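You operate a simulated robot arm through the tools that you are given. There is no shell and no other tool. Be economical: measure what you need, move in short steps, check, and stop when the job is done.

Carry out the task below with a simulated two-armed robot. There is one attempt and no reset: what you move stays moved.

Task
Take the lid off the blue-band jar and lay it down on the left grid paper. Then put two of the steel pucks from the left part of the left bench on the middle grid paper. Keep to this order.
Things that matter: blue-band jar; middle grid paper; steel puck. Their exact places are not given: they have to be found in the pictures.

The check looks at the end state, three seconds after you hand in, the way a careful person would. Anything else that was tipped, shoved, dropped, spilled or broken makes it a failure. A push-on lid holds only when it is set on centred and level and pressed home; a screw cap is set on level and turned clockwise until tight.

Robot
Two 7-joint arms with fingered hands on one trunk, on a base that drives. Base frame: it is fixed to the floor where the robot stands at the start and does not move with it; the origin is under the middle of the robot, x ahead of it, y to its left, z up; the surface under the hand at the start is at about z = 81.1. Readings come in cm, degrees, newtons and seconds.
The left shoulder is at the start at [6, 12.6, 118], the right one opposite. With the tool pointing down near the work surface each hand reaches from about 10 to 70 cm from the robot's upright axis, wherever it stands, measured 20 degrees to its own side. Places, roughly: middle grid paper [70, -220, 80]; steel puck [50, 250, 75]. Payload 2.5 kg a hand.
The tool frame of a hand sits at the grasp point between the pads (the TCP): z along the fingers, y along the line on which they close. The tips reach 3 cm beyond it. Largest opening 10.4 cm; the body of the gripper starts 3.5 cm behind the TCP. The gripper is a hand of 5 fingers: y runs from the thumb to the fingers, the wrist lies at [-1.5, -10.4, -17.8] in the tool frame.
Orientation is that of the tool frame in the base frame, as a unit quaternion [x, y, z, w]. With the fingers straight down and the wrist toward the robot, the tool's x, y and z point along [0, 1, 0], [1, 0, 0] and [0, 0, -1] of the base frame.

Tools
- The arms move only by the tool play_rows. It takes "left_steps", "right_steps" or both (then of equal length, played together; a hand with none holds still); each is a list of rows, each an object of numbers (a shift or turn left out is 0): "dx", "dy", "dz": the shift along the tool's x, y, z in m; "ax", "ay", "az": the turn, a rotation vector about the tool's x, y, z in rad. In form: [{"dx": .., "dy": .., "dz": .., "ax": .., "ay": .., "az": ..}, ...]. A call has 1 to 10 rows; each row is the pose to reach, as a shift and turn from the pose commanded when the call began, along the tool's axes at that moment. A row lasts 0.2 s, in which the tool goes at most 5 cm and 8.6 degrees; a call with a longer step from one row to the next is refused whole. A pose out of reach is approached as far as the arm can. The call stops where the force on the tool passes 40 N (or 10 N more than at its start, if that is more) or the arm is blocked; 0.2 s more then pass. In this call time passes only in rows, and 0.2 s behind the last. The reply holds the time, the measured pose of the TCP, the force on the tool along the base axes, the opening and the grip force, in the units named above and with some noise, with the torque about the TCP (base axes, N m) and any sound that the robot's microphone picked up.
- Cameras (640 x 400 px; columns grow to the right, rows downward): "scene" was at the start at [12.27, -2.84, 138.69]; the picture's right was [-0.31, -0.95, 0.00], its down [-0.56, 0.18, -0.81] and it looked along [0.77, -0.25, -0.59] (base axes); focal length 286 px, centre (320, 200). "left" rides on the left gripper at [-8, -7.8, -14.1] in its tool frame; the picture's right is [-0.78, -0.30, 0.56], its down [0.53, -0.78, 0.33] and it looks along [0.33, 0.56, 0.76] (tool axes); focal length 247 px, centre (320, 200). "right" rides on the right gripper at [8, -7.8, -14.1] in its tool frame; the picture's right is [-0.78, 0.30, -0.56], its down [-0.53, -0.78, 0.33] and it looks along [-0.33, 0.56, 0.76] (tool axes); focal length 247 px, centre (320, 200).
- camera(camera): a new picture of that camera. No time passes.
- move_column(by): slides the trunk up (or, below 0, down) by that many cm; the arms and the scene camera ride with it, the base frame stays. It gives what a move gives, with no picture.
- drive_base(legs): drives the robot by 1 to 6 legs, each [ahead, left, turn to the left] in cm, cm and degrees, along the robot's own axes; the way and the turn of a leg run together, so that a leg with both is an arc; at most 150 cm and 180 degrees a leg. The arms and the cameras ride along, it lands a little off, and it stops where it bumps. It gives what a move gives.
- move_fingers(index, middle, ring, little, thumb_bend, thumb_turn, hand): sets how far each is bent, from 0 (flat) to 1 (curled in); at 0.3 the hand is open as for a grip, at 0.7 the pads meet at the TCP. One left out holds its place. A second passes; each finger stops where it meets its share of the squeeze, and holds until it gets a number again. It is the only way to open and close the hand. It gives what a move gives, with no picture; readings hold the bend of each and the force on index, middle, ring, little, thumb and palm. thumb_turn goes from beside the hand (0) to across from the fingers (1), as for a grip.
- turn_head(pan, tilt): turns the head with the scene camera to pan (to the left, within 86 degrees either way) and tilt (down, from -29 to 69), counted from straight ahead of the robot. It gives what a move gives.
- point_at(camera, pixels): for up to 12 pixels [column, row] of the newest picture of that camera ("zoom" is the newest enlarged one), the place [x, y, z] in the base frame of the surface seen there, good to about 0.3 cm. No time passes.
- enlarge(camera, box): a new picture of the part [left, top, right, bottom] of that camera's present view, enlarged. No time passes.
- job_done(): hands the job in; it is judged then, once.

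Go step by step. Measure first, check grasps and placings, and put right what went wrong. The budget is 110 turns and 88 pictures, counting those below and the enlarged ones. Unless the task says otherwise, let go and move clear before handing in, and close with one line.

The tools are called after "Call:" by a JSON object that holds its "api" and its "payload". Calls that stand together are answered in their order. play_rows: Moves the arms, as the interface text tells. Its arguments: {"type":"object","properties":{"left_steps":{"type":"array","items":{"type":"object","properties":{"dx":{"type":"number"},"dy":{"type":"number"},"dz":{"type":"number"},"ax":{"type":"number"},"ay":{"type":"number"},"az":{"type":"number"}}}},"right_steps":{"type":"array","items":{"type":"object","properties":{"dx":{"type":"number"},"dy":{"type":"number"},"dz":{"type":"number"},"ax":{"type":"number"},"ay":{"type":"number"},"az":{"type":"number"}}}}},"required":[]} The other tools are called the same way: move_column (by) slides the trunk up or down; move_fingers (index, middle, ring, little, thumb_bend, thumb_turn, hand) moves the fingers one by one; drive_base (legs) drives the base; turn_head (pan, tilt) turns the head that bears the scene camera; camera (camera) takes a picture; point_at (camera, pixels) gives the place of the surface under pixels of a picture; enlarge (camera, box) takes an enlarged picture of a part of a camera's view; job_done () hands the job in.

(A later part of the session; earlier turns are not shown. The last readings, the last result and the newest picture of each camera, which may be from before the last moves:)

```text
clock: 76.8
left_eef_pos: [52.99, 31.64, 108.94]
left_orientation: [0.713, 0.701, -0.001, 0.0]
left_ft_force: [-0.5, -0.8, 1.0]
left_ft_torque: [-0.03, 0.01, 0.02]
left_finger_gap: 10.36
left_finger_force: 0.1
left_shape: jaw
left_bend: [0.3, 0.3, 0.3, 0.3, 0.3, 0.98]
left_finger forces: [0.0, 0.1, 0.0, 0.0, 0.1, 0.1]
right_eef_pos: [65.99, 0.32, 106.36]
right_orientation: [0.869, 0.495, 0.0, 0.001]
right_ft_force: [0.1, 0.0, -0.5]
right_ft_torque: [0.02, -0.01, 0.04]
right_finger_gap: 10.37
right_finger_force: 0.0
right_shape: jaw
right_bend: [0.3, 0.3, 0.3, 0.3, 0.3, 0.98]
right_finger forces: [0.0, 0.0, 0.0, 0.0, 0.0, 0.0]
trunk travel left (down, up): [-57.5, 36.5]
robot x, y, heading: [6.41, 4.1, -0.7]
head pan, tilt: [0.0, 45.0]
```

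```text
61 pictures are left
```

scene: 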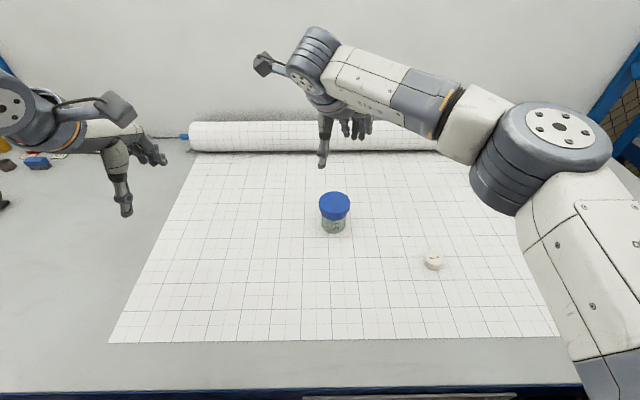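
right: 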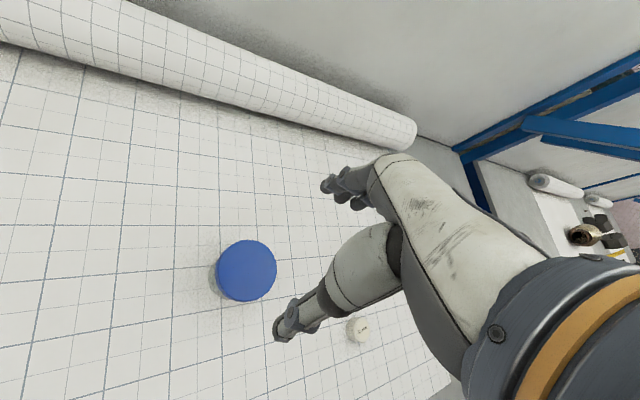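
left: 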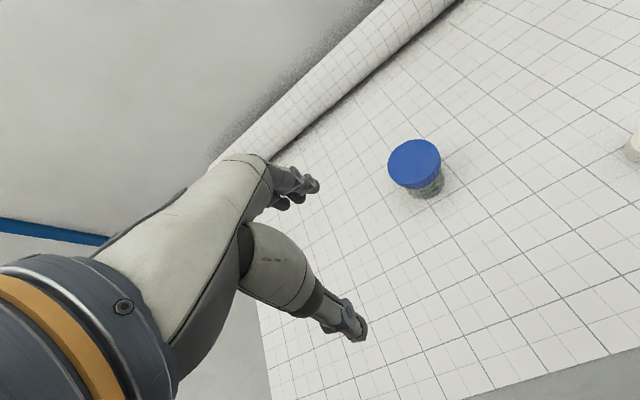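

The lid at (247,270) in the right picture matches the predicted line below the TCP (248,268), so it's aligned. I descend so the pads bracket the lid.

Call:
{"api": "play_rows", "payload": {"right_steps": [{"dz": 0.04}, {"dz": 0.08}, {"dz": 0.12}, {"dz": 0.14}, {"dz": 0.155}, {"dz": 0.165}, {"dz": 0.175}, {"dz": 0.183}]}}

Call:
{"api": "camera", "payload": {"camera": "right"}}

Call:
{"api": "enlarge", "payload": {"camera": "scene", "box": [264, 140, 404, 260]}}

```text
clock: 78.6
left_eef_pos: [52.94, 31.64, 108.88]
left_orientation: [0.713, 0.701, 0.0, 0.0]
left_ft_force: [-0.4, -0.4, 0.2]
left_ft_torque: [-0.02, 0.0, -0.03]
left_finger_gap: 10.38
left_finger_force: 0.0
left_shape: jaw
left_bend: [0.3, 0.3, 0.3, 0.3, 0.3, 0.98]
left_finger forces: [0.0, 0.0, 0.0, 0.0, 0.0, 0.0]
right_eef_pos: [65.71, -0.05, 88.5]
right_orientation: [0.869, 0.495, 0.0, 0.001]
right_ft_force: [-0.9, -0.1, 0.5]
right_ft_torque: [-0.03, 0.02, -0.01]
right_finger_gap: 10.39
right_finger_force: 0.1
right_shape: jaw
right_bend: [0.3, 0.3, 0.3, 0.3, 0.3, 0.98]
right_finger forces: [0.1, 0.1, 0.0, 0.0, 0.0, 0.1]
trunk travel left (down, up): [-57.5, 36.5]
robot x, y, heading: [6.32, 4.17, -0.6]
head pan, tilt: [0.0, 45.0]
```

```text
60 pictures are left
```

right: 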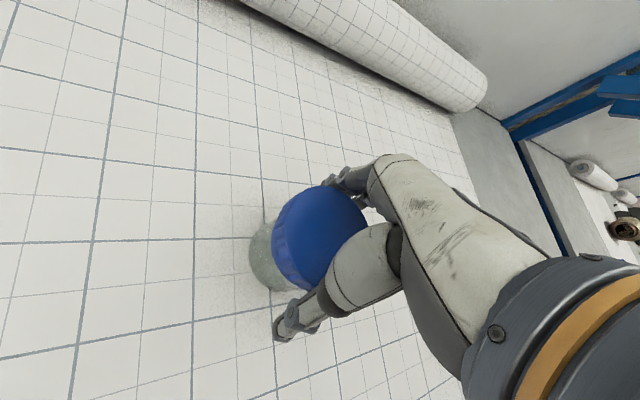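

```text
3.33 times, centred on (334, 200) of scene
```

zoom: 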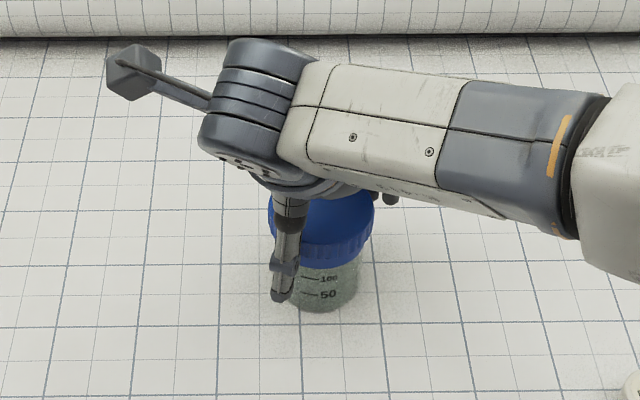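

The lid sits between thumb and fingers; I close the hand on it.

Call:
{"api": "move_fingers", "payload": {"hand": "right", "index": 0.7, "middle": 0.7, "ring": 0.7, "little": 0.7, "thumb_bend": 0.7}}

Call:
{"api": "camera", "payload": {"camera": "right"}}

```text
clock: 79.6
left_eef_pos: [53.08, 31.68, 108.99]
left_orientation: [0.713, 0.701, 0.001, 0.001]
left_ft_force: [-0.3, -0.6, 0.9]
left_ft_torque: [0.01, -0.06, -0.02]
left_finger_gap: 10.39
left_finger_force: 0.0
left_shape: jaw
left_bend: [0.3, 0.3, 0.3, 0.3, 0.3, 0.98]
left_finger forces: [0.1, 0.0, 0.0, 0.0, 0.1, 0.0]
right_eef_pos: [65.79, -0.06, 88.52]
right_orientation: [0.869, 0.496, 0.0, 0.001]
right_ft_force: [0.5, -0.5, 5.1]
right_ft_torque: [-0.15, -0.07, 0.0]
right_finger_gap: 7.04
right_finger_force: 30.8
right_shape: fingers
right_bend: [0.31, 0.53, 0.65, 0.7, 0.56, 0.95]
right_finger forces: [17.4, 10.1, 3.9, 0.1, 30.1, 0.0]
trunk travel left (down, up): [-57.5, 36.5]
robot x, y, heading: [6.36, 4.26, -0.6]
head pan, tilt: [0.0, 45.0]
```

```text
58 pictures are left
```

right: 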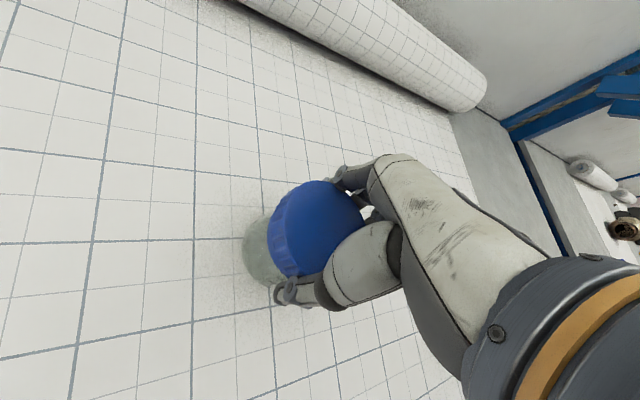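

Grip is firm (thumb 30 N). I twist 45° counterclockwise and watch whether the jar turns.

Call:
{"api": "play_rows", "payload": {"right_steps": [{"az": -0.1}, {"az": -0.2}, {"az": -0.3}, {"az": -0.4}, {"az": -0.5}, {"az": -0.6}, {"az": -0.7}, {"az": -0.8}]}}

Call:
{"api": "enlarge", "payload": {"camera": "scene", "box": [264, 150, 404, 250]}}

Call:
{"api": "camera", "payload": {"camera": "left"}}

```text
clock: 81.4
left_eef_pos: [52.96, 31.48, 108.97]
left_orientation: [0.713, 0.702, 0.001, 0.0]
left_ft_force: [0.7, -0.3, 0.2]
left_ft_torque: [0.0, 0.02, 0.03]
left_finger_gap: 10.38
left_finger_force: 0.0
left_shape: jaw
left_bend: [0.3, 0.3, 0.3, 0.3, 0.3, 0.98]
left_finger forces: [0.1, 0.0, 0.0, 0.1, 0.0, 0.0]
right_eef_pos: [65.68, -0.09, 88.49]
right_orientation: [0.607, 0.795, 0.0, 0.001]
right_ft_force: [-0.6, -2.2, 7.2]
right_ft_torque: [-0.23, -0.21, -0.11]
right_finger_gap: 7.02
right_finger_force: 31.2
right_shape: fingers
right_bend: [0.31, 0.53, 0.66, 0.7, 0.57, 0.94]
right_finger forces: [16.9, 10.0, 4.2, 0.0, 30.3, 0.0]
trunk travel left (down, up): [-57.5, 36.5]
robot x, y, heading: [6.22, 3.86, -0.6]
head pan, tilt: [0.0, 45.0]
```

```text
4.00 times, centred on (334, 200) of scene
```

zoom: 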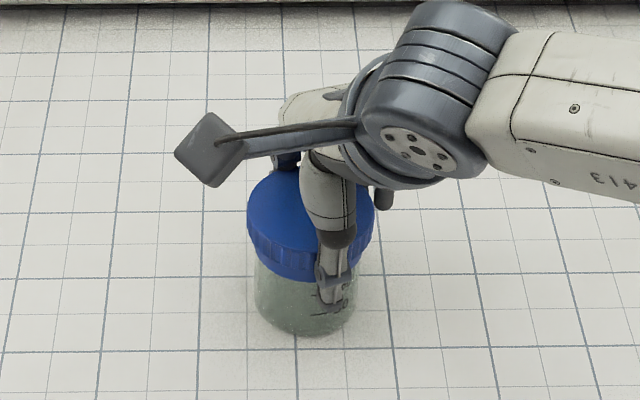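

```text
56 pictures are left
```

left: 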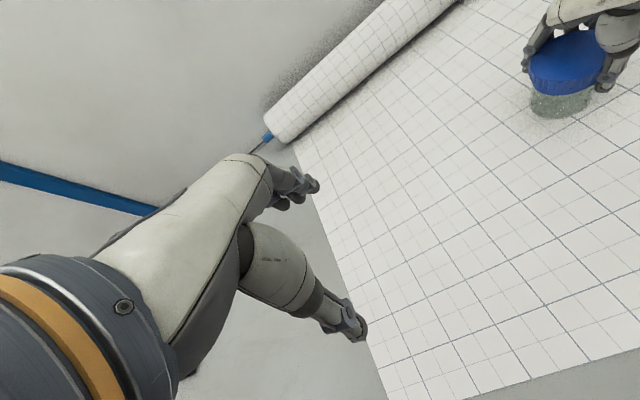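

The scale marks moved to the right, so the jar turned together with the lid (torque only 0.1 N m). I'll try pressing down to pin the jar by friction while twisting; first see how force builds.

Call:
{"api": "play_rows", "payload": {"right_steps": [{"dz": 0.003}, {"dz": 0.006}]}}

```text
clock: 82.0
left_eef_pos: [52.72, 31.68, 109.0]
left_orientation: [0.713, 0.701, 0.002, 0.001]
left_ft_force: [0.1, 1.0, 0.1]
left_ft_torque: [0.02, -0.01, -0.01]
left_finger_gap: 10.37
left_finger_force: 0.1
left_shape: jaw
left_bend: [0.3, 0.3, 0.3, 0.3, 0.3, 0.98]
left_finger forces: [0.0, 0.1, 0.1, 0.0, 0.1, 0.0]
right_eef_pos: [65.78, -0.04, 88.4]
right_orientation: [0.607, 0.795, 0.004, 0.003]
right_ft_force: [-4.9, -2.7, 25.3]
right_ft_torque: [-0.29, -0.31, -0.05]
right_finger_gap: 7.0
right_finger_force: 32.4
right_shape: fingers
right_bend: [0.31, 0.53, 0.67, 0.7, 0.57, 0.94]
right_finger forces: [16.7, 10.8, 3.9, 0.1, 34.0, 0.0]
trunk travel left (down, up): [-57.5, 36.5]
robot x, y, heading: [6.29, 4.04, -0.8]
head pan, tilt: [0.0, 45.0]
```

A 25 N press holds. I twist further counterclockwise under ~30 N and check the marks.

Call:
{"api": "play_rows", "payload": {"right_steps": [{"dz": 0.002}, {"dz": 0.002, "az": -0.1}, {"dz": 0.002, "az": -0.2}, {"dz": 0.002, "az": -0.3}, {"dz": 0.002, "az": -0.4}, {"dz": 0.002, "az": -0.5}, {"dz": 0.002, "az": -0.6}]}}

Call:
{"api": "enlarge", "payload": {"camera": "scene", "box": [294, 180, 374, 240]}}

```text
clock: 83.6
left_eef_pos: [52.91, 31.6, 109.03]
left_orientation: [0.713, 0.701, 0.001, 0.001]
left_ft_force: [0.4, 0.4, 0.2]
left_ft_torque: [-0.03, -0.01, -0.01]
left_finger_gap: 10.36
left_finger_force: 0.1
left_shape: jaw
left_bend: [0.3, 0.3, 0.3, 0.3, 0.3, 0.98]
left_finger forces: [0.0, 0.1, 0.0, 0.0, 0.1, 0.0]
right_eef_pos: [62.55, -2.82, 88.0]
right_orientation: [0.44, 0.898, 0.001, 0.007]
right_ft_force: [2.7, -2.0, 22.2]
right_ft_torque: [0.15, -0.5, 0.0]
right_finger_gap: 7.01
right_finger_force: 34.3
right_shape: fingers
right_bend: [0.28, 0.52, 0.67, 0.7, 0.59, 0.95]
right_finger forces: [21.3, 11.4, 5.0, 0.1, 31.5, 0.0]
right hand out of reach, approached as far as the arm can: row 5, 6, 7
trunk travel left (down, up): [-57.5, 36.5]
robot x, y, heading: [6.0, 4.29, -0.7]
head pan, tilt: [0.0, 45.0]
```

```text
6.67 times, centred on (334, 210) of scene
```

zoom: 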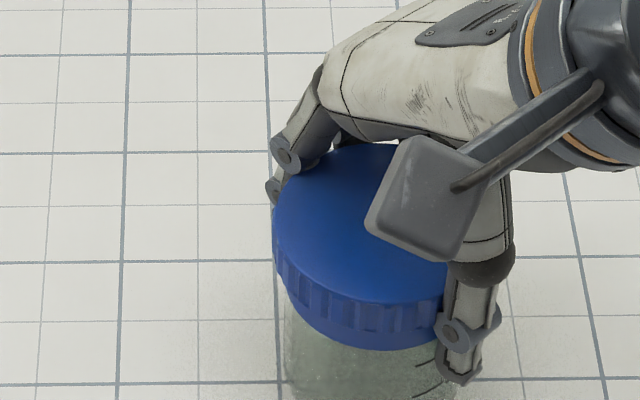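

The hand ran out of reach while twisting and dragged the upright jar to about (62.5, −2.8); the jar still turned with the lid. I'll lift gently to see whether the jar comes along, so that the left hand can hold the body in the air.

Call:
{"api": "play_rows", "payload": {"right_steps": [{"dz": -0.005}, {"dz": -0.015}, {"dz": -0.03}, {"dz": -0.05}]}}

Call:
{"api": "enlarge", "payload": {"camera": "scene", "box": [264, 150, 404, 250]}}

```text
clock: 84.6
left_eef_pos: [53.02, 31.64, 108.9]
left_orientation: [0.713, 0.701, 0.0, -0.001]
left_ft_force: [-0.3, -0.3, 0.3]
left_ft_torque: [0.03, -0.01, 0.03]
left_finger_gap: 10.37
left_finger_force: 0.0
left_shape: jaw
left_bend: [0.3, 0.3, 0.3, 0.3, 0.3, 0.98]
left_finger forces: [0.0, 0.1, 0.0, 0.0, 0.0, 0.0]
right_eef_pos: [62.36, -2.87, 92.48]
right_orientation: [0.44, 0.898, -0.004, 0.003]
right_ft_force: [-0.4, -0.5, -0.8]
right_ft_torque: [-0.01, 0.02, 0.02]
right_finger_gap: 7.01
right_finger_force: 30.9
right_shape: fingers
right_bend: [0.28, 0.53, 0.67, 0.7, 0.59, 0.95]
right_finger forces: [19.8, 8.9, 3.2, 0.0, 29.6, 0.0]
trunk travel left (down, up): [-57.5, 36.5]
robot x, y, heading: [6.26, 3.81, -0.9]
head pan, tilt: [0.0, 45.0]
```

```text
4.00 times, centred on (334, 200) of scene
```

zoom: 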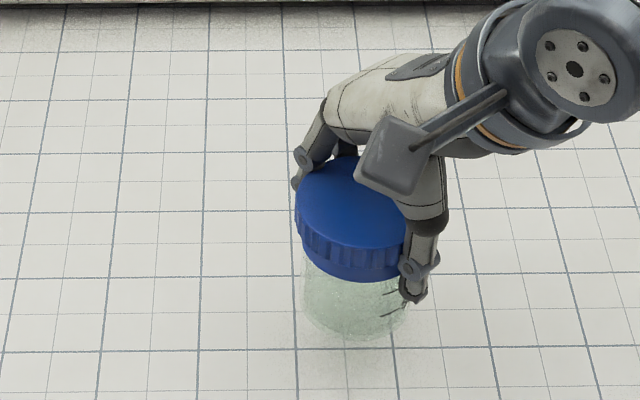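

The jar lifts with the lid, so it is a screw cap. I bring the jar closer to the body, turned back clockwise, and at the same time turn the left hand sideways to approach the glass.

Call:
{"api": "play_rows", "payload": {"right_steps": [{"dx": 0.009, "dy": -0.014, "dz": -0.018, "az": 0.1}, {"dx": 0.018, "dy": -0.027, "dz": -0.035, "az": 0.2}, {"dx": 0.028, "dy": -0.041, "dz": -0.053, "az": 0.3}, {"dx": 0.037, "dy": -0.054, "dz": -0.07, "az": 0.4}, {"dx": 0.046, "dy": -0.068, "dz": -0.088, "az": 0.5}, {"dx": 0.055, "dy": -0.082, "dz": -0.105, "az": 0.6}, {"dx": 0.064, "dy": -0.095, "dz": -0.123, "az": 0.7}, {"dx": 0.074, "dy": -0.109, "dz": -0.14, "az": 0.8}, {"dx": 0.083, "dy": -0.122, "dz": -0.158, "az": 0.9}, {"dx": 0.092, "dy": -0.136, "dz": -0.175, "az": 1.0}], "left_steps": [{"dx": -0.0, "dy": -0.007, "dz": -0.01, "ay": -0.14}, {"dx": -0.01, "dy": -0.014, "dz": -0.01, "ay": -0.28}, {"dx": -0.02, "dy": -0.021, "dz": 0, "ay": -0.42}, {"dx": -0.03, "dy": -0.028, "dz": 0, "ay": -0.56}, {"dx": -0.04, "dy": -0.035, "dz": 0, "ay": -0.7}, {"dx": -0.06, "dy": -0.042, "dz": 0.01, "ay": -0.84}, {"dx": -0.08, "dy": -0.049, "dz": 0.01, "ay": -0.98}, {"dx": -0.1, "dy": -0.056, "dz": 0.02, "ay": -1.12}, {"dx": -0.12, "dy": -0.063, "dz": 0.03, "ay": -1.26}, {"dx": -0.14, "dy": -0.07, "dz": 0.04, "ay": -1.4}]}}

Call:
{"api": "camera", "payload": {"camera": "scene"}}

Call:
{"api": "camera", "payload": {"camera": "left"}}

```text
clock: 86.8
left_eef_pos: [46.16, 17.65, 104.91]
left_orientation: [0.545, 0.537, -0.458, 0.453]
left_ft_force: [-0.1, -0.5, -0.5]
left_ft_torque: [0.0, 0.01, 0.04]
left_finger_gap: 10.37
left_finger_force: 0.1
left_shape: jaw
left_bend: [0.3, 0.3, 0.3, 0.3, 0.3, 0.98]
left_finger forces: [0.0, 0.0, 0.0, 0.0, 0.0, 0.0]
right_eef_pos: [45.77, -3.84, 110.19]
right_orientation: [0.818, 0.575, 0.0, 0.005]
right_ft_force: [0.0, -0.4, -2.0]
right_ft_torque: [0.0, -0.03, -0.02]
right_finger_gap: 7.01
right_finger_force: 30.5
right_shape: fingers
right_bend: [0.28, 0.54, 0.68, 0.7, 0.59, 0.95]
right_finger forces: [20.0, 8.6, 2.7, 0.0, 29.1, 0.0]
trunk travel left (down, up): [-57.5, 36.5]
robot x, y, heading: [6.06, 4.39, -0.9]
head pan, tilt: [0.0, 45.0]
```

```text
53 pictures are left
```

scene: 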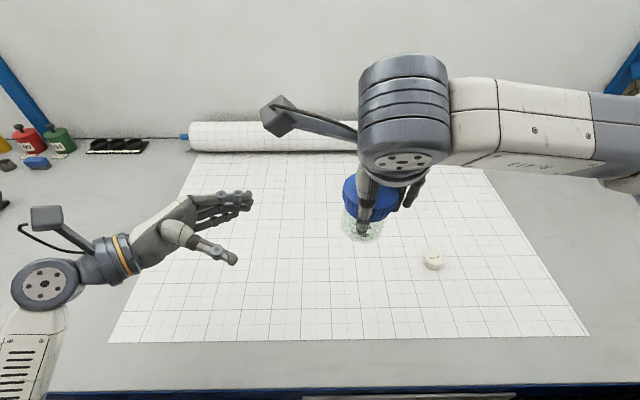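

```text
52 pictures are left
```

left: 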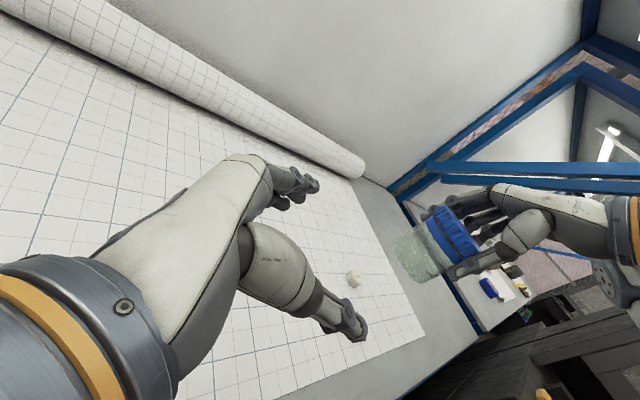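

Both hands are posed well. I measure the hanging jar's glass and lid with the left camera.

Call:
{"api": "enlarge", "payload": {"camera": "left", "box": [370, 180, 530, 290]}}

Call:
{"api": "point_at", "payload": {"camera": "left", "pixels": [[422, 252], [410, 258], [408, 240], [425, 270], [450, 240], [437, 225], [468, 252]]}}

Call:
{"api": "enlarge", "payload": {"camera": "scene", "box": [320, 160, 440, 250]}}

Call:
{"api": "point_at", "payload": {"camera": "scene", "pixels": [[352, 200], [345, 225], [365, 240], [380, 225]]}}

```text
3.64 times, centred on (450, 235) of left
```

zoom: 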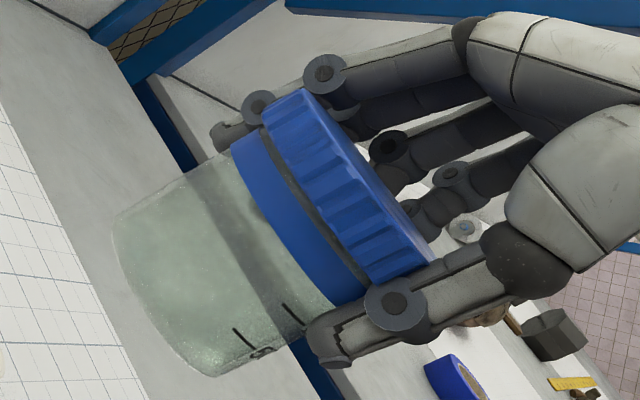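

```text
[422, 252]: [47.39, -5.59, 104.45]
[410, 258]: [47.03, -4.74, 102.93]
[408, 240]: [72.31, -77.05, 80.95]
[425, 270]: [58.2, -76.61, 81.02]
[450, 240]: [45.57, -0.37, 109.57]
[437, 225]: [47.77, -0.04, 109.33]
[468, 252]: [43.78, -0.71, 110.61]
```

```text
4.44 times, centred on (380, 205) of scene
```

zoom: 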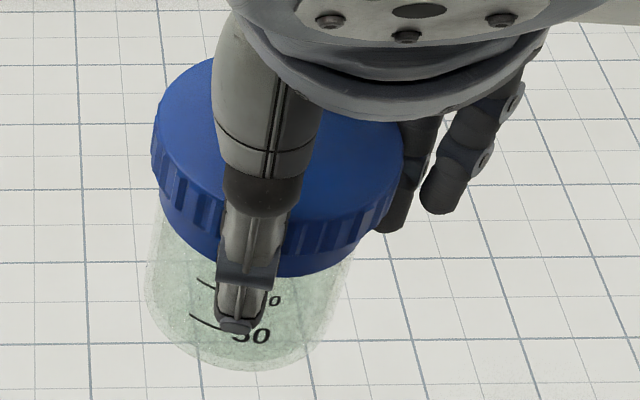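

```text
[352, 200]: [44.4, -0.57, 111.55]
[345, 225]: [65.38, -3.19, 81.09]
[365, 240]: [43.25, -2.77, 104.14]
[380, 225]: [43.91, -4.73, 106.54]
```

The zoom shows a smooth blue band below the ribbed cap, and my right fingertips reach past the band onto the glass — so I was gripping the jar, not just the lid. I'll set the jar down here and regrip higher, on the ribbed lid only.

Call:
{"api": "play_rows", "payload": {"right_steps": [{"dz": 0.04}, {"dz": 0.08}, {"dz": 0.12}, {"dz": 0.16}, {"dz": 0.19}, {"dz": 0.2}, {"dz": 0.208}, {"dz": 0.214}, {"dz": 0.218}]}}

```text
clock: 88.8
left_eef_pos: [46.1, 17.64, 104.97]
left_orientation: [0.545, 0.536, -0.459, 0.452]
left_ft_force: [0.2, -0.5, -0.8]
left_ft_torque: [-0.01, 0.01, -0.02]
left_finger_gap: 10.37
left_finger_force: 0.1
left_shape: jaw
left_bend: [0.3, 0.3, 0.3, 0.3, 0.3, 0.98]
left_finger forces: [0.0, 0.1, 0.0, 0.1, 0.1, 0.0]
right_eef_pos: [45.87, -4.01, 88.28]
right_orientation: [0.817, 0.577, 0.0, 0.006]
right_ft_force: [-0.2, 0.4, 8.4]
right_ft_torque: [-0.13, 0.0, -0.01]
right_finger_gap: 6.99
right_finger_force: 29.4
right_shape: fingers
right_bend: [0.28, 0.54, 0.68, 0.7, 0.59, 0.95]
right_finger forces: [19.3, 9.0, 2.4, 0.0, 28.3, 0.0]
trunk travel left (down, up): [-57.5, 36.5]
robot x, y, heading: [6.64, 4.44, -0.5]
head pan, tilt: [0.0, 45.0]
```

The jar is on the table (8 N up). I open the hand, rise about 2 cm and look.

Call:
{"api": "move_fingers", "payload": {"hand": "right", "index": 0.3, "middle": 0.3, "ring": 0.3, "little": 0.3, "thumb_bend": 0.3}}

Call:
{"api": "play_rows", "payload": {"right_steps": [{"dz": -0.008}, {"dz": -0.015}, {"dz": -0.022}]}}

Call:
{"api": "enlarge", "payload": {"camera": "left", "box": [300, 200, 500, 330]}}

Call:
{"api": "enlarge", "payload": {"camera": "scene", "box": [300, 200, 460, 320]}}

```text
clock: 89.8
left_eef_pos: [46.17, 17.65, 104.88]
left_orientation: [0.544, 0.537, -0.459, 0.452]
left_ft_force: [-0.3, -0.7, 0.1]
left_ft_torque: [0.02, 0.0, 0.0]
left_finger_gap: 10.37
left_finger_force: 0.0
left_shape: jaw
left_bend: [0.3, 0.3, 0.3, 0.3, 0.3, 0.98]
left_finger forces: [0.0, 0.0, 0.0, 0.0, 0.0, 0.0]
right_eef_pos: [45.79, -4.0, 88.16]
right_orientation: [0.817, 0.577, -0.001, 0.005]
right_ft_force: [0.3, 0.2, 0.5]
right_ft_torque: [-0.02, -0.01, -0.01]
right_finger_gap: 10.3
right_finger_force: 0.1
right_shape: fingers
right_bend: [0.3, 0.3, 0.3, 0.3, 0.3, 0.97]
right_finger forces: [0.0, 0.0, 0.0, 0.0, 0.0, 0.0]
trunk travel left (down, up): [-57.5, 36.5]
robot x, y, heading: [6.48, 4.25, -1.0]
head pan, tilt: [0.0, 45.0]
```

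```text
clock: 90.6
left_eef_pos: [46.24, 17.63, 105.0]
left_orientation: [0.545, 0.537, -0.46, 0.451]
left_ft_force: [-0.5, 0.2, 0.0]
left_ft_torque: [-0.01, -0.01, 0.04]
left_finger_gap: 10.36
left_finger_force: 0.0
left_shape: jaw
left_bend: [0.3, 0.3, 0.3, 0.3, 0.3, 0.98]
left_finger forces: [0.0, 0.1, 0.0, 0.1, 0.1, 0.1]
right_eef_pos: [45.9, -4.12, 90.47]
right_orientation: [0.818, 0.576, -0.001, 0.005]
right_ft_force: [0.5, 0.3, 0.3]
right_ft_torque: [0.0, -0.01, 0.0]
right_finger_gap: 10.3
right_finger_force: 0.2
right_shape: fingers
right_bend: [0.3, 0.3, 0.3, 0.3, 0.3, 0.97]
right_finger forces: [0.0, 0.0, 0.1, 0.1, 0.1, 0.1]
trunk travel left (down, up): [-57.5, 36.5]
robot x, y, heading: [6.47, 4.51, -0.8]
head pan, tilt: [0.0, 45.0]
```

```text
3.08 times, centred on (400, 265) of left
```

zoom: 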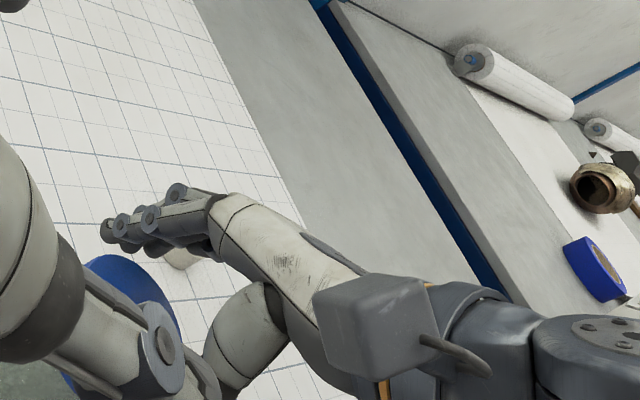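

```text
3.33 times, centred on (380, 260) of scene
```

zoom: 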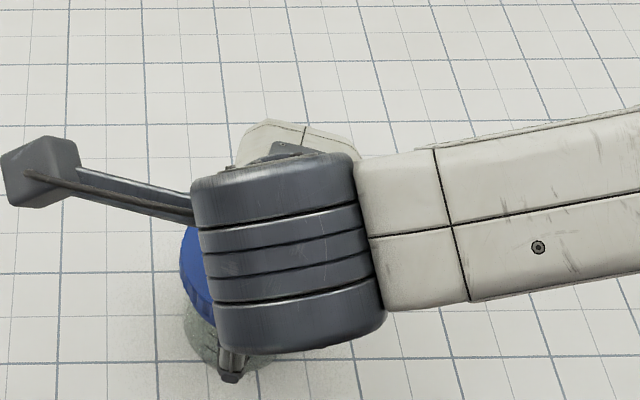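

The thumb tip reaches ~4 cm below the TCP; I raise another 0.6 cm so it stays on the ribbed part, then close and check.

Call:
{"api": "play_rows", "payload": {"right_steps": [{"dz": -0.006}]}}

Call:
{"api": "move_fingers", "payload": {"hand": "right", "index": 0.7, "middle": 0.7, "ring": 0.7, "little": 0.7, "thumb_bend": 0.7}}

Call:
{"api": "enlarge", "payload": {"camera": "right", "box": [180, 120, 420, 330]}}

```text
clock: 91.0
left_eef_pos: [46.24, 17.69, 104.81]
left_orientation: [0.546, 0.536, -0.459, 0.451]
left_ft_force: [0.3, -0.7, -0.9]
left_ft_torque: [0.0, 0.01, 0.0]
left_finger_gap: 10.37
left_finger_force: 0.0
left_shape: jaw
left_bend: [0.3, 0.3, 0.3, 0.3, 0.3, 0.98]
left_finger forces: [0.0, 0.1, 0.0, 0.1, 0.0, 0.1]
right_eef_pos: [45.73, -4.11, 90.95]
right_orientation: [0.817, 0.577, -0.001, 0.005]
right_ft_force: [-0.1, -1.0, -0.8]
right_ft_torque: [0.02, 0.05, 0.02]
right_finger_gap: 10.33
right_finger_force: 0.0
right_shape: fingers
right_bend: [0.3, 0.3, 0.3, 0.3, 0.3, 0.97]
right_finger forces: [0.0, 0.1, 0.1, 0.0, 0.1, 0.1]
trunk travel left (down, up): [-57.5, 36.5]
robot x, y, heading: [6.25, 4.04, -1.0]
head pan, tilt: [0.0, 45.0]
```

```text
clock: 92.0
left_eef_pos: [46.14, 17.59, 104.85]
left_orientation: [0.545, 0.536, -0.458, 0.452]
left_ft_force: [0.3, 0.7, -0.2]
left_ft_torque: [0.0, -0.02, 0.01]
left_finger_gap: 10.38
left_finger_force: 0.0
left_shape: jaw
left_bend: [0.3, 0.3, 0.3, 0.3, 0.3, 0.98]
left_finger forces: [0.0, 0.0, 0.0, 0.0, 0.0, 0.1]
right_eef_pos: [45.93, -4.13, 91.1]
right_orientation: [0.817, 0.577, -0.001, 0.005]
right_ft_force: [0.2, 0.3, 0.8]
right_ft_torque: [-0.04, -0.05, -0.02]
right_finger_gap: 6.89
right_finger_force: 18.7
right_shape: fingers
right_bend: [0.49, 0.57, 0.67, 0.7, 0.41, 0.95]
right_finger forces: [9.4, 7.1, 2.0, 0.0, 19.3, 0.0]
trunk travel left (down, up): [-57.5, 36.5]
robot x, y, heading: [6.46, 4.22, -0.5]
head pan, tilt: [0.0, 45.0]
```

```text
1.90 times, centred on (300, 225) of right
```

zoom: 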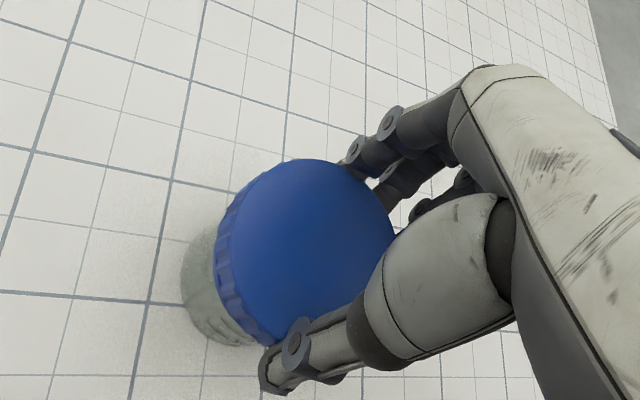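

Now the grip is on the ribbed lid (19 N). I look at the marks, then twist 60° counterclockwise with a slight downward press.

Call:
{"api": "play_rows", "payload": {"right_steps": [{"dz": 0.004}, {"dz": 0.004, "az": -0.13}, {"dz": 0.004, "az": -0.26}, {"dz": 0.004, "az": -0.39}, {"dz": 0.003, "az": -0.52}, {"dz": 0.003, "az": -0.65}, {"dz": 0.003, "az": -0.78}, {"dz": 0.003, "az": -0.91}, {"dz": 0.003, "az": -1.04}]}}

Call:
{"api": "enlarge", "payload": {"camera": "scene", "box": [300, 200, 460, 320]}}

```text
clock: 94.0
left_eef_pos: [46.07, 17.66, 104.91]
left_orientation: [0.545, 0.536, -0.458, 0.453]
left_ft_force: [0.2, -0.5, 0.3]
left_ft_torque: [0.02, 0.01, 0.04]
left_finger_gap: 10.37
left_finger_force: 0.1
left_shape: jaw
left_bend: [0.3, 0.3, 0.3, 0.3, 0.3, 0.98]
left_finger forces: [0.1, 0.0, 0.0, 0.0, 0.0, 0.1]
right_eef_pos: [45.89, -3.79, 90.96]
right_orientation: [0.421, 0.907, -0.002, 0.004]
right_ft_force: [0.2, 1.7, 11.9]
right_ft_torque: [0.12, -0.02, -0.03]
right_finger_gap: 6.91
right_finger_force: 18.7
right_shape: fingers
right_bend: [0.5, 0.58, 0.68, 0.7, 0.41, 0.94]
right_finger forces: [9.7, 6.9, 1.2, 0.0, 19.5, 0.1]
trunk travel left (down, up): [-57.5, 36.5]
robot x, y, heading: [6.29, 4.57, -0.7]
head pan, tilt: [0.0, 45.0]
```

```text
3.33 times, centred on (380, 260) of scene
```

zoom: 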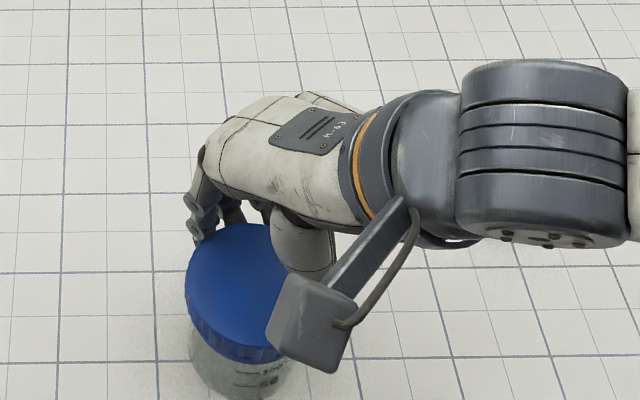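

The marks are near (260,375), just right of centre. I twist a further 35° and compare closely.

Call:
{"api": "enlarge", "payload": {"camera": "scene", "box": [335, 260, 395, 325]}}

Call:
{"api": "play_rows", "payload": {"right_steps": [{"az": -0.12}, {"az": -0.24}, {"az": -0.36}, {"az": -0.48}, {"az": -0.6}]}}

Call:
{"api": "enlarge", "payload": {"camera": "scene", "box": [335, 260, 395, 325]}}

```text
6.15 times, centred on (365, 292) of scene
```

zoom: 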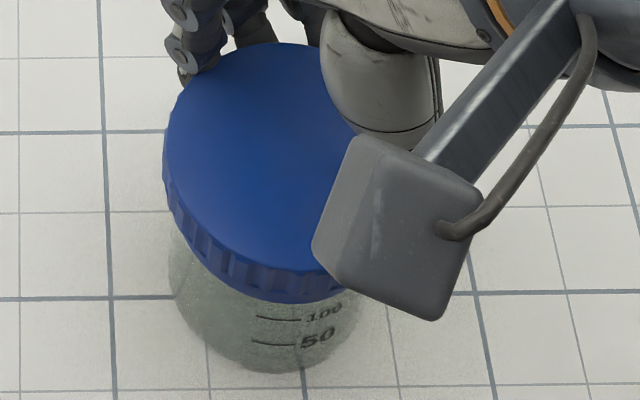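

```text
clock: 95.2
left_eef_pos: [46.02, 17.64, 105.12]
left_orientation: [0.545, 0.536, -0.459, 0.453]
left_ft_force: [0.1, -0.2, -0.3]
left_ft_torque: [0.0, 0.02, 0.04]
left_finger_gap: 10.37
left_finger_force: 0.1
left_shape: jaw
left_bend: [0.3, 0.3, 0.3, 0.3, 0.3, 0.98]
left_finger forces: [0.0, 0.0, 0.0, 0.0, 0.1, 0.0]
right_eef_pos: [42.8, -1.11, 89.68]
right_orientation: [0.14, 0.99, 0.001, 0.014]
right_ft_force: [5.9, -3.1, 40.8]
right_ft_torque: [-1.2, 0.23, 0.04]
right_finger_gap: 6.97
right_finger_force: 27.5
right_shape: fingers
right_bend: [0.5, 0.6, 0.67, 0.7, 0.41, 0.98]
right_finger forces: [9.6, 5.2, 4.5, 0.1, 36.2, 0.1]
right hand out of reach, approached as far as the arm can: row 4, 5
trunk travel left (down, up): [-57.5, 36.5]
robot x, y, heading: [6.43, 4.42, -1.0]
head pan, tilt: [0.0, 45.0]
```

```text
6.15 times, centred on (365, 292) of scene
```

zoom: 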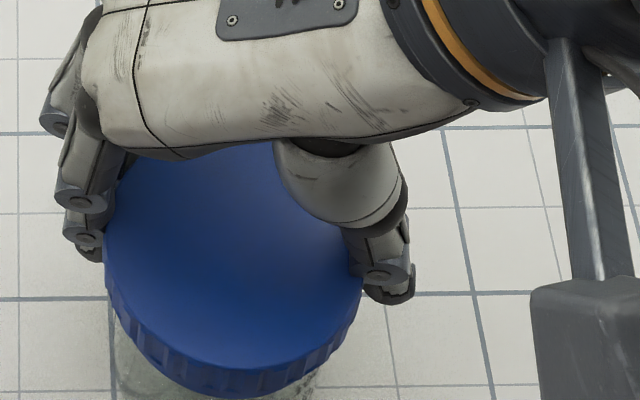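

The arm ran out of reach at the end and is pressing down (41 N). I unload by rising a little and look at the jar.

Call:
{"api": "play_rows", "payload": {"right_steps": [{"dz": -0.006}, {"dz": -0.012}]}}

Call:
{"api": "enlarge", "payload": {"camera": "scene", "box": [310, 240, 430, 350]}}

```text
clock: 95.8
left_eef_pos: [46.15, 17.69, 104.85]
left_orientation: [0.546, 0.536, -0.459, 0.452]
left_ft_force: [-0.3, 0.3, 0.8]
left_ft_torque: [-0.01, 0.0, -0.03]
left_finger_gap: 10.36
left_finger_force: 0.2
left_shape: jaw
left_bend: [0.3, 0.3, 0.3, 0.3, 0.3, 0.98]
left_finger forces: [0.1, 0.0, 0.0, 0.0, 0.1, 0.0]
right_eef_pos: [41.64, -0.86, 89.97]
right_orientation: [0.136, 0.991, -0.007, 0.001]
right_ft_force: [0.5, -0.1, 3.5]
right_ft_torque: [-0.15, 0.06, 0.04]
right_finger_gap: 6.97
right_finger_force: 20.5
right_shape: fingers
right_bend: [0.49, 0.6, 0.68, 0.7, 0.41, 0.96]
right_finger forces: [11.7, 6.4, 1.9, 0.0, 21.0, 0.0]
right hand out of reach, approached as far as the arm can: row 1, 2
trunk travel left (down, up): [-57.5, 36.5]
robot x, y, heading: [6.12, 4.46, -0.9]
head pan, tilt: [0.0, 45.0]
```

```text
3.64 times, centred on (370, 295) of scene
```

zoom: 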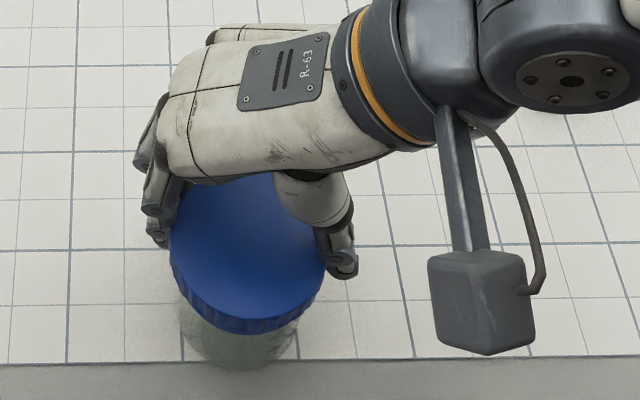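

The jar is upright at (41.6, −0.9) and again turned with the lid, so two hands are needed. I lift it by the lid back up in front, turning clockwise.

Call:
{"api": "play_rows", "payload": {"right_steps": [{"dz": -0.02}, {"dz": -0.04, "az": 0.14}, {"dx": -0.005, "dy": -0.002, "dz": -0.06, "az": 0.28}, {"dx": -0.01, "dy": -0.004, "dz": -0.08, "az": 0.42}, {"dx": -0.016, "dy": -0.006, "dz": -0.1, "az": 0.56}, {"dx": -0.022, "dy": -0.009, "dz": -0.12, "az": 0.7}, {"dx": -0.029, "dy": -0.011, "dz": -0.14, "az": 0.84}, {"dx": -0.035, "dy": -0.014, "dz": -0.16, "az": 0.98}, {"dx": -0.042, "dy": -0.016, "dz": -0.18, "az": 1.12}, {"dx": -0.049, "dy": -0.019, "dz": -0.2, "az": 1.26}]}}

Call:
{"api": "camera", "payload": {"camera": "left"}}

```text
clock: 98.0
left_eef_pos: [46.12, 17.69, 104.91]
left_orientation: [0.545, 0.536, -0.459, 0.452]
left_ft_force: [0.6, -0.2, 0.4]
left_ft_torque: [0.02, -0.02, -0.03]
left_finger_gap: 10.37
left_finger_force: 0.1
left_shape: jaw
left_bend: [0.3, 0.3, 0.3, 0.3, 0.3, 0.98]
left_finger forces: [0.0, 0.1, 0.0, 0.0, 0.0, 0.0]
right_eef_pos: [45.87, -3.53, 110.1]
right_orientation: [0.694, 0.72, -0.002, 0.005]
right_ft_force: [-0.6, -0.6, -1.8]
right_ft_torque: [-0.03, -0.02, 0.0]
right_finger_gap: 7.01
right_finger_force: 19.9
right_shape: fingers
right_bend: [0.49, 0.6, 0.68, 0.7, 0.41, 0.96]
right_finger forces: [12.2, 6.3, 1.4, 0.1, 20.1, 0.1]
right hand out of reach, approached as far as the arm can: row 1
trunk travel left (down, up): [-57.5, 36.5]
robot x, y, heading: [6.4, 4.29, -0.6]
head pan, tilt: [0.0, 45.0]
```

```text
42 pictures are left
```

left: 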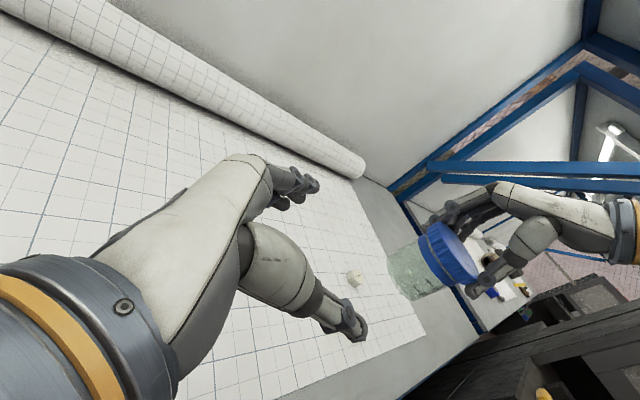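

Now the fingers clear the glass: the glass centre (413,268) lies 1.3 cm above the left approach line. I turn the right hand clockwise a bit and drive the left hand around the glass.

Call:
{"api": "play_rows", "payload": {"right_steps": [{"az": 0.11}, {"az": 0.22}, {"az": 0.33}, {"az": 0.44}, {"az": 0.55}, {"az": 0.55}, {"az": 0.55}, {"az": 0.55}, {"az": 0.55}], "left_steps": [{"dx": -0.013, "dz": 0.01}, {"dx": -0.013, "dz": 0.02}, {"dx": -0.013, "dz": 0.03}, {"dx": -0.013, "dz": 0.05}, {"dx": -0.013, "dz": 0.08}, {"dx": -0.013, "dz": 0.12}, {"dx": -0.013, "dz": 0.16}, {"dx": -0.013, "dz": 0.19}, {"dx": -0.013, "dz": 0.208}]}}

Call:
{"api": "camera", "payload": {"camera": "left"}}

Call:
{"api": "camera", "payload": {"camera": "scene"}}

```text
clock: 100.0
left_eef_pos: [45.79, -3.02, 102.71]
left_orientation: [0.546, 0.537, -0.459, 0.451]
left_ft_force: [0.7, -1.0, 0.4]
left_ft_torque: [0.02, 0.0, -0.03]
left_finger_gap: 10.37
left_finger_force: 0.1
left_shape: jaw
left_bend: [0.3, 0.3, 0.3, 0.3, 0.3, 0.98]
left_finger forces: [0.0, 0.1, 0.0, 0.0, 0.0, 0.0]
right_eef_pos: [45.99, -3.6, 110.17]
right_orientation: [0.863, 0.505, 0.0, 0.005]
right_ft_force: [-0.2, 0.0, -1.1]
right_ft_torque: [-0.02, 0.02, 0.0]
right_finger_gap: 6.99
right_finger_force: 20.2
right_shape: fingers
right_bend: [0.49, 0.6, 0.68, 0.7, 0.41, 0.96]
right_finger forces: [12.2, 6.2, 1.4, 0.0, 19.9, 0.1]
trunk travel left (down, up): [-57.5, 36.5]
robot x, y, heading: [6.49, 4.34, -0.8]
head pan, tilt: [0.0, 45.0]
```

```text
41 pictures are left
```

left: 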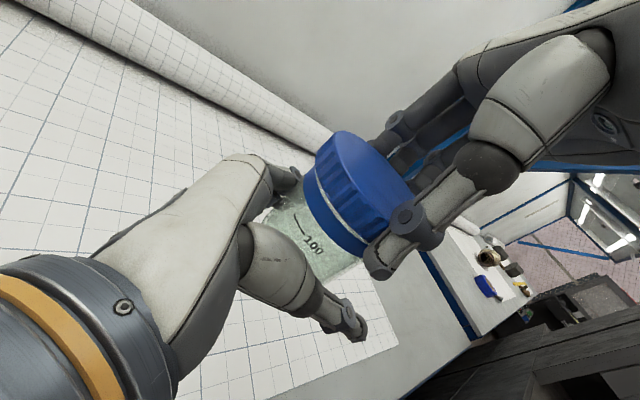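

```text
40 pictures are left
```

scene: 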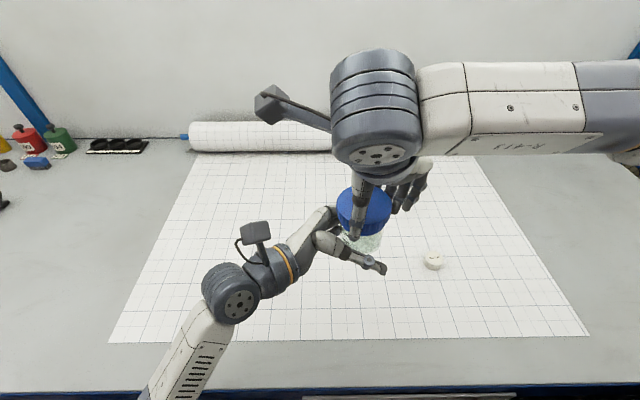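

The left fingers straddle the glass. I close index, middle and thumb of the left hand on it.

Call:
{"api": "move_fingers", "payload": {"hand": "left", "index": 0.7, "middle": 0.7, "thumb_bend": 0.7}}

Call:
{"api": "camera", "payload": {"camera": "left"}}

```text
clock: 101.0
left_eef_pos: [45.77, -2.87, 102.55]
left_orientation: [0.546, 0.536, -0.459, 0.452]
left_ft_force: [-1.9, -1.1, -2.8]
left_ft_torque: [0.08, -0.12, 0.02]
left_finger_gap: 5.66
left_finger_force: 27.8
left_shape: fingers
left_bend: [0.42, 0.61, 0.3, 0.3, 0.58, 0.97]
left_finger forces: [16.7, 9.6, 0.0, 0.0, 29.5, 0.0]
right_eef_pos: [45.98, -3.74, 110.22]
right_orientation: [0.863, 0.505, 0.0, 0.005]
right_ft_force: [2.1, 1.0, 2.0]
right_ft_torque: [0.05, 0.0, -0.01]
right_finger_gap: 7.0
right_finger_force: 19.8
right_shape: fingers
right_bend: [0.49, 0.6, 0.68, 0.7, 0.42, 0.95]
right_finger forces: [12.6, 5.9, 1.1, 0.1, 19.8, 0.0]
trunk travel left (down, up): [-57.5, 36.5]
robot x, y, heading: [6.41, 4.21, -0.7]
head pan, tilt: [0.0, 45.0]
```

```text
39 pictures are left
```

left: 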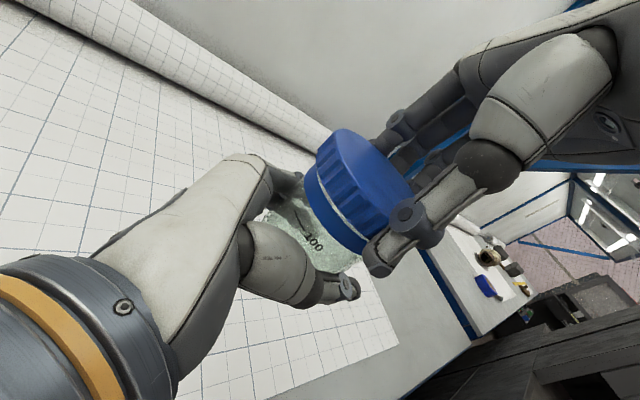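

Left hand holds the glass (28 N). I twist the lid 60° counterclockwise with the right hand, keeping the left still.

Call:
{"api": "play_rows", "payload": {"right_steps": [{"az": -0.1}, {"az": -0.2}, {"az": -0.3}, {"az": -0.4}, {"az": -0.5}, {"az": -0.6}, {"az": -0.7}, {"az": -0.8}, {"az": -0.9}, {"az": -1.0}]}}

Call:
{"api": "camera", "payload": {"camera": "left"}}

```text
clock: 103.2
left_eef_pos: [45.86, -3.04, 102.53]
left_orientation: [0.545, 0.537, -0.458, 0.453]
left_ft_force: [-13.4, -1.8, -6.2]
left_ft_torque: [0.07, -0.39, 0.34]
left_finger_gap: 5.65
left_finger_force: 27.6
left_shape: fingers
left_bend: [0.43, 0.62, 0.3, 0.3, 0.57, 0.98]
left_finger forces: [11.9, 8.6, 0.0, 0.0, 35.1, 0.1]
right_eef_pos: [46.05, -3.71, 110.22]
right_orientation: [0.515, 0.857, 0.0, 0.006]
right_ft_force: [13.8, 1.7, 6.5]
right_ft_torque: [0.15, -0.62, -0.42]
right_finger_gap: 6.94
right_finger_force: 23.9
right_shape: fingers
right_bend: [0.42, 0.59, 0.69, 0.7, 0.45, 0.94]
right_finger forces: [19.3, 13.3, 0.7, 0.0, 14.3, 0.0]
trunk travel left (down, up): [-57.5, 36.5]
robot x, y, heading: [6.37, 4.22, -0.8]
head pan, tilt: [0.0, 45.0]
```

```text
38 pictures are left
```

left: 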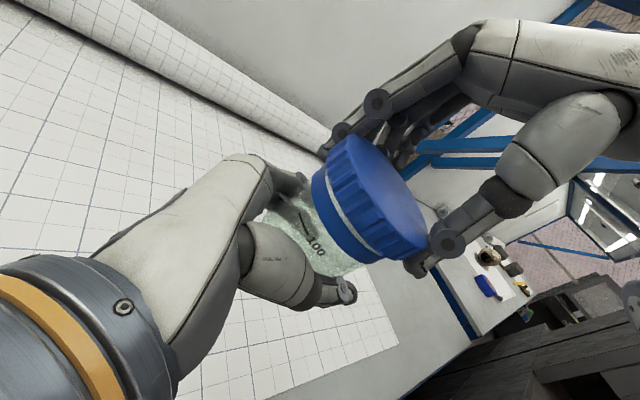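

The glass mark "100" stayed put while the lid turned – it works (0.42 N m). I continue another 25°, then regrip.

Call:
{"api": "play_rows", "payload": {"right_steps": [{"az": -0.1}, {"az": -0.2}, {"az": -0.3}, {"az": -0.4}, {"az": -0.45}]}}

Call:
{"api": "move_fingers", "payload": {"hand": "right", "index": 0.25, "middle": 0.25, "ring": 0.25, "little": 0.25, "thumb_bend": 0.25}}

Call:
{"api": "camera", "payload": {"camera": "left"}}

```text
clock: 104.4
left_eef_pos: [45.75, -2.92, 102.53]
left_orientation: [0.546, 0.538, -0.459, 0.45]
left_ft_force: [-23.5, 3.7, -12.3]
left_ft_torque: [-0.21, -0.87, 0.4]
left_finger_gap: 5.74
left_finger_force: 26.5
left_shape: fingers
left_bend: [0.44, 0.66, 0.3, 0.3, 0.56, 1.0]
left_finger forces: [10.7, 4.0, 0.0, 0.1, 38.6, 0.0]
right_eef_pos: [46.2, -3.84, 110.21]
right_orientation: [0.312, 0.95, -0.002, 0.011]
right_ft_force: [23.1, -3.5, 10.7]
right_ft_torque: [0.0, -0.9, -0.6]
right_finger_gap: 6.32
right_finger_force: 24.7
right_shape: fingers
right_bend: [0.4, 0.63, 0.7, 0.7, 0.5, 0.96]
right_finger forces: [18.9, 23.5, 0.0, 0.1, 6.8, 0.0]
trunk travel left (down, up): [-57.5, 36.5]
robot x, y, heading: [6.1, 4.61, -0.6]
head pan, tilt: [0.0, 45.0]
```

```text
clock: 105.4
left_eef_pos: [45.83, -2.86, 102.56]
left_orientation: [0.545, 0.537, -0.459, 0.452]
left_ft_force: [-0.8, 0.4, -0.8]
left_ft_torque: [0.02, 0.02, -0.04]
left_finger_gap: 5.66
left_finger_force: 26.6
left_shape: fingers
left_bend: [0.4, 0.67, 0.3, 0.3, 0.59, 0.97]
left_finger forces: [19.8, 7.0, 0.0, 0.0, 25.7, 0.0]
right_eef_pos: [45.83, -3.81, 110.2]
right_orientation: [0.31, 0.951, -0.004, 0.003]
right_ft_force: [0.3, 1.3, -0.9]
right_ft_torque: [0.02, 0.0, -0.02]
right_finger_gap: 11.46
right_finger_force: 0.4
right_shape: fingers
right_bend: [0.25, 0.25, 0.25, 0.25, 0.25, 0.97]
right_finger forces: [0.2, 0.0, 0.0, 0.1, 0.0, 0.0]
trunk travel left (down, up): [-57.5, 36.5]
robot x, y, heading: [6.4, 4.69, -0.9]
head pan, tilt: [0.0, 45.0]
```

```text
37 pictures are left
```

left: 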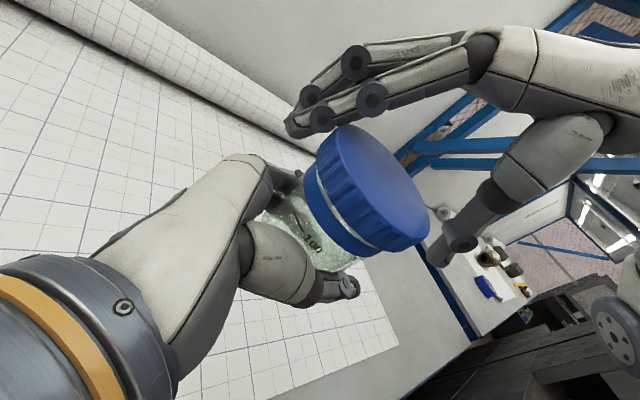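

The jar's lid remains on and the mark shifted slightly, so the grip slipped partly; the lid seems off-centre in the right hand. I measure the lid's centre.

Call:
{"api": "point_at", "payload": {"camera": "left", "pixels": [[342, 130], [350, 132], [380, 148], [410, 180], [426, 215], [425, 235], [400, 225], [370, 180], [390, 195], [325, 175], [330, 205], [380, 250]]}}

Call:
{"api": "enlarge", "payload": {"camera": "left", "box": [240, 110, 460, 310]}}

```text
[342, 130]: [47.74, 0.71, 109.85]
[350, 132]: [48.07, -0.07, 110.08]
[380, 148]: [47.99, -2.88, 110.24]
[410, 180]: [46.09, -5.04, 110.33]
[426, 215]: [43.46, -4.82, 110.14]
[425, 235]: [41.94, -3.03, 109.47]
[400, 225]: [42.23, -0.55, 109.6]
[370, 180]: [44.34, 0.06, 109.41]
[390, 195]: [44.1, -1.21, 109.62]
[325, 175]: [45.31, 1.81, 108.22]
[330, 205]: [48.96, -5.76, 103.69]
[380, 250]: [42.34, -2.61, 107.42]
```

```text
2.00 times, centred on (350, 210) of left
```

zoom: 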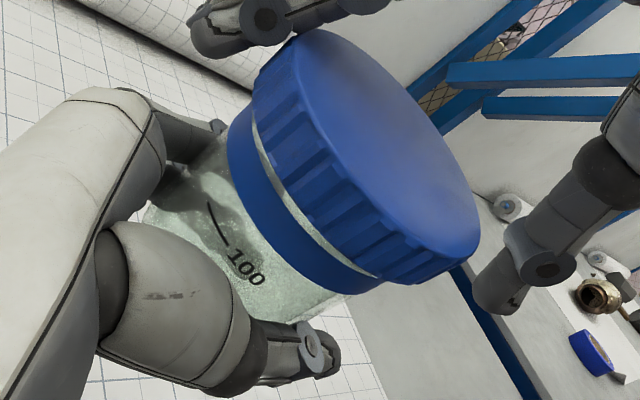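

The lid top centre is near (44.9, −1.5) at z≈110.2, while my right hand is 2.4 cm off. I raise, recentre, turn back clockwise, then descend.

Call:
{"api": "play_rows", "payload": {"right_steps": [{"dz": -0.035}, {"dx": 0.0, "dy": 0.0, "dz": -0.055, "az": 0.13}, {"dx": 0.005, "dy": 0.003, "dz": -0.055, "az": 0.27}, {"dx": 0.01, "dy": 0.006, "dz": -0.055, "az": 0.41}, {"dx": 0.015, "dy": 0.009, "dz": -0.055, "az": 0.55}, {"dx": 0.02, "dy": 0.013, "dz": -0.055, "az": 0.69}, {"dx": 0.021, "dy": 0.013, "dz": -0.055, "az": 0.83}, {"dx": 0.021, "dy": 0.013, "dz": -0.055, "az": 0.97}, {"dx": 0.021, "dy": 0.013, "dz": -0.055, "az": 1.11}, {"dx": 0.021, "dy": 0.013, "dz": -0.055, "az": 1.25}]}}

Call:
{"api": "camera", "payload": {"camera": "right"}}

```text
clock: 107.6
left_eef_pos: [45.77, -2.88, 102.5]
left_orientation: [0.545, 0.537, -0.459, 0.452]
left_ft_force: [-0.5, 0.5, -1.2]
left_ft_torque: [0.02, -0.02, 0.06]
left_finger_gap: 5.64
left_finger_force: 26.5
left_shape: fingers
left_bend: [0.4, 0.67, 0.3, 0.3, 0.59, 0.97]
left_finger forces: [19.9, 7.1, 0.1, 0.0, 25.8, 0.0]
right_eef_pos: [44.86, -1.52, 115.59]
right_orientation: [0.809, 0.588, -0.001, 0.006]
right_ft_force: [1.0, -0.2, -0.6]
right_ft_torque: [0.03, 0.0, -0.03]
right_finger_gap: 11.45
right_finger_force: 0.1
right_shape: fingers
right_bend: [0.25, 0.25, 0.25, 0.25, 0.25, 0.97]
right_finger forces: [0.0, 0.0, 0.0, 0.0, 0.0, 0.0]
trunk travel left (down, up): [-57.5, 36.5]
robot x, y, heading: [6.55, 4.47, -0.7]
head pan, tilt: [0.0, 45.0]
```

```text
35 pictures are left
```

right: 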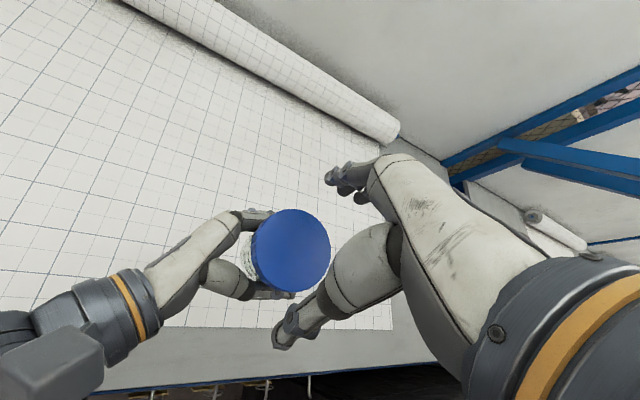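

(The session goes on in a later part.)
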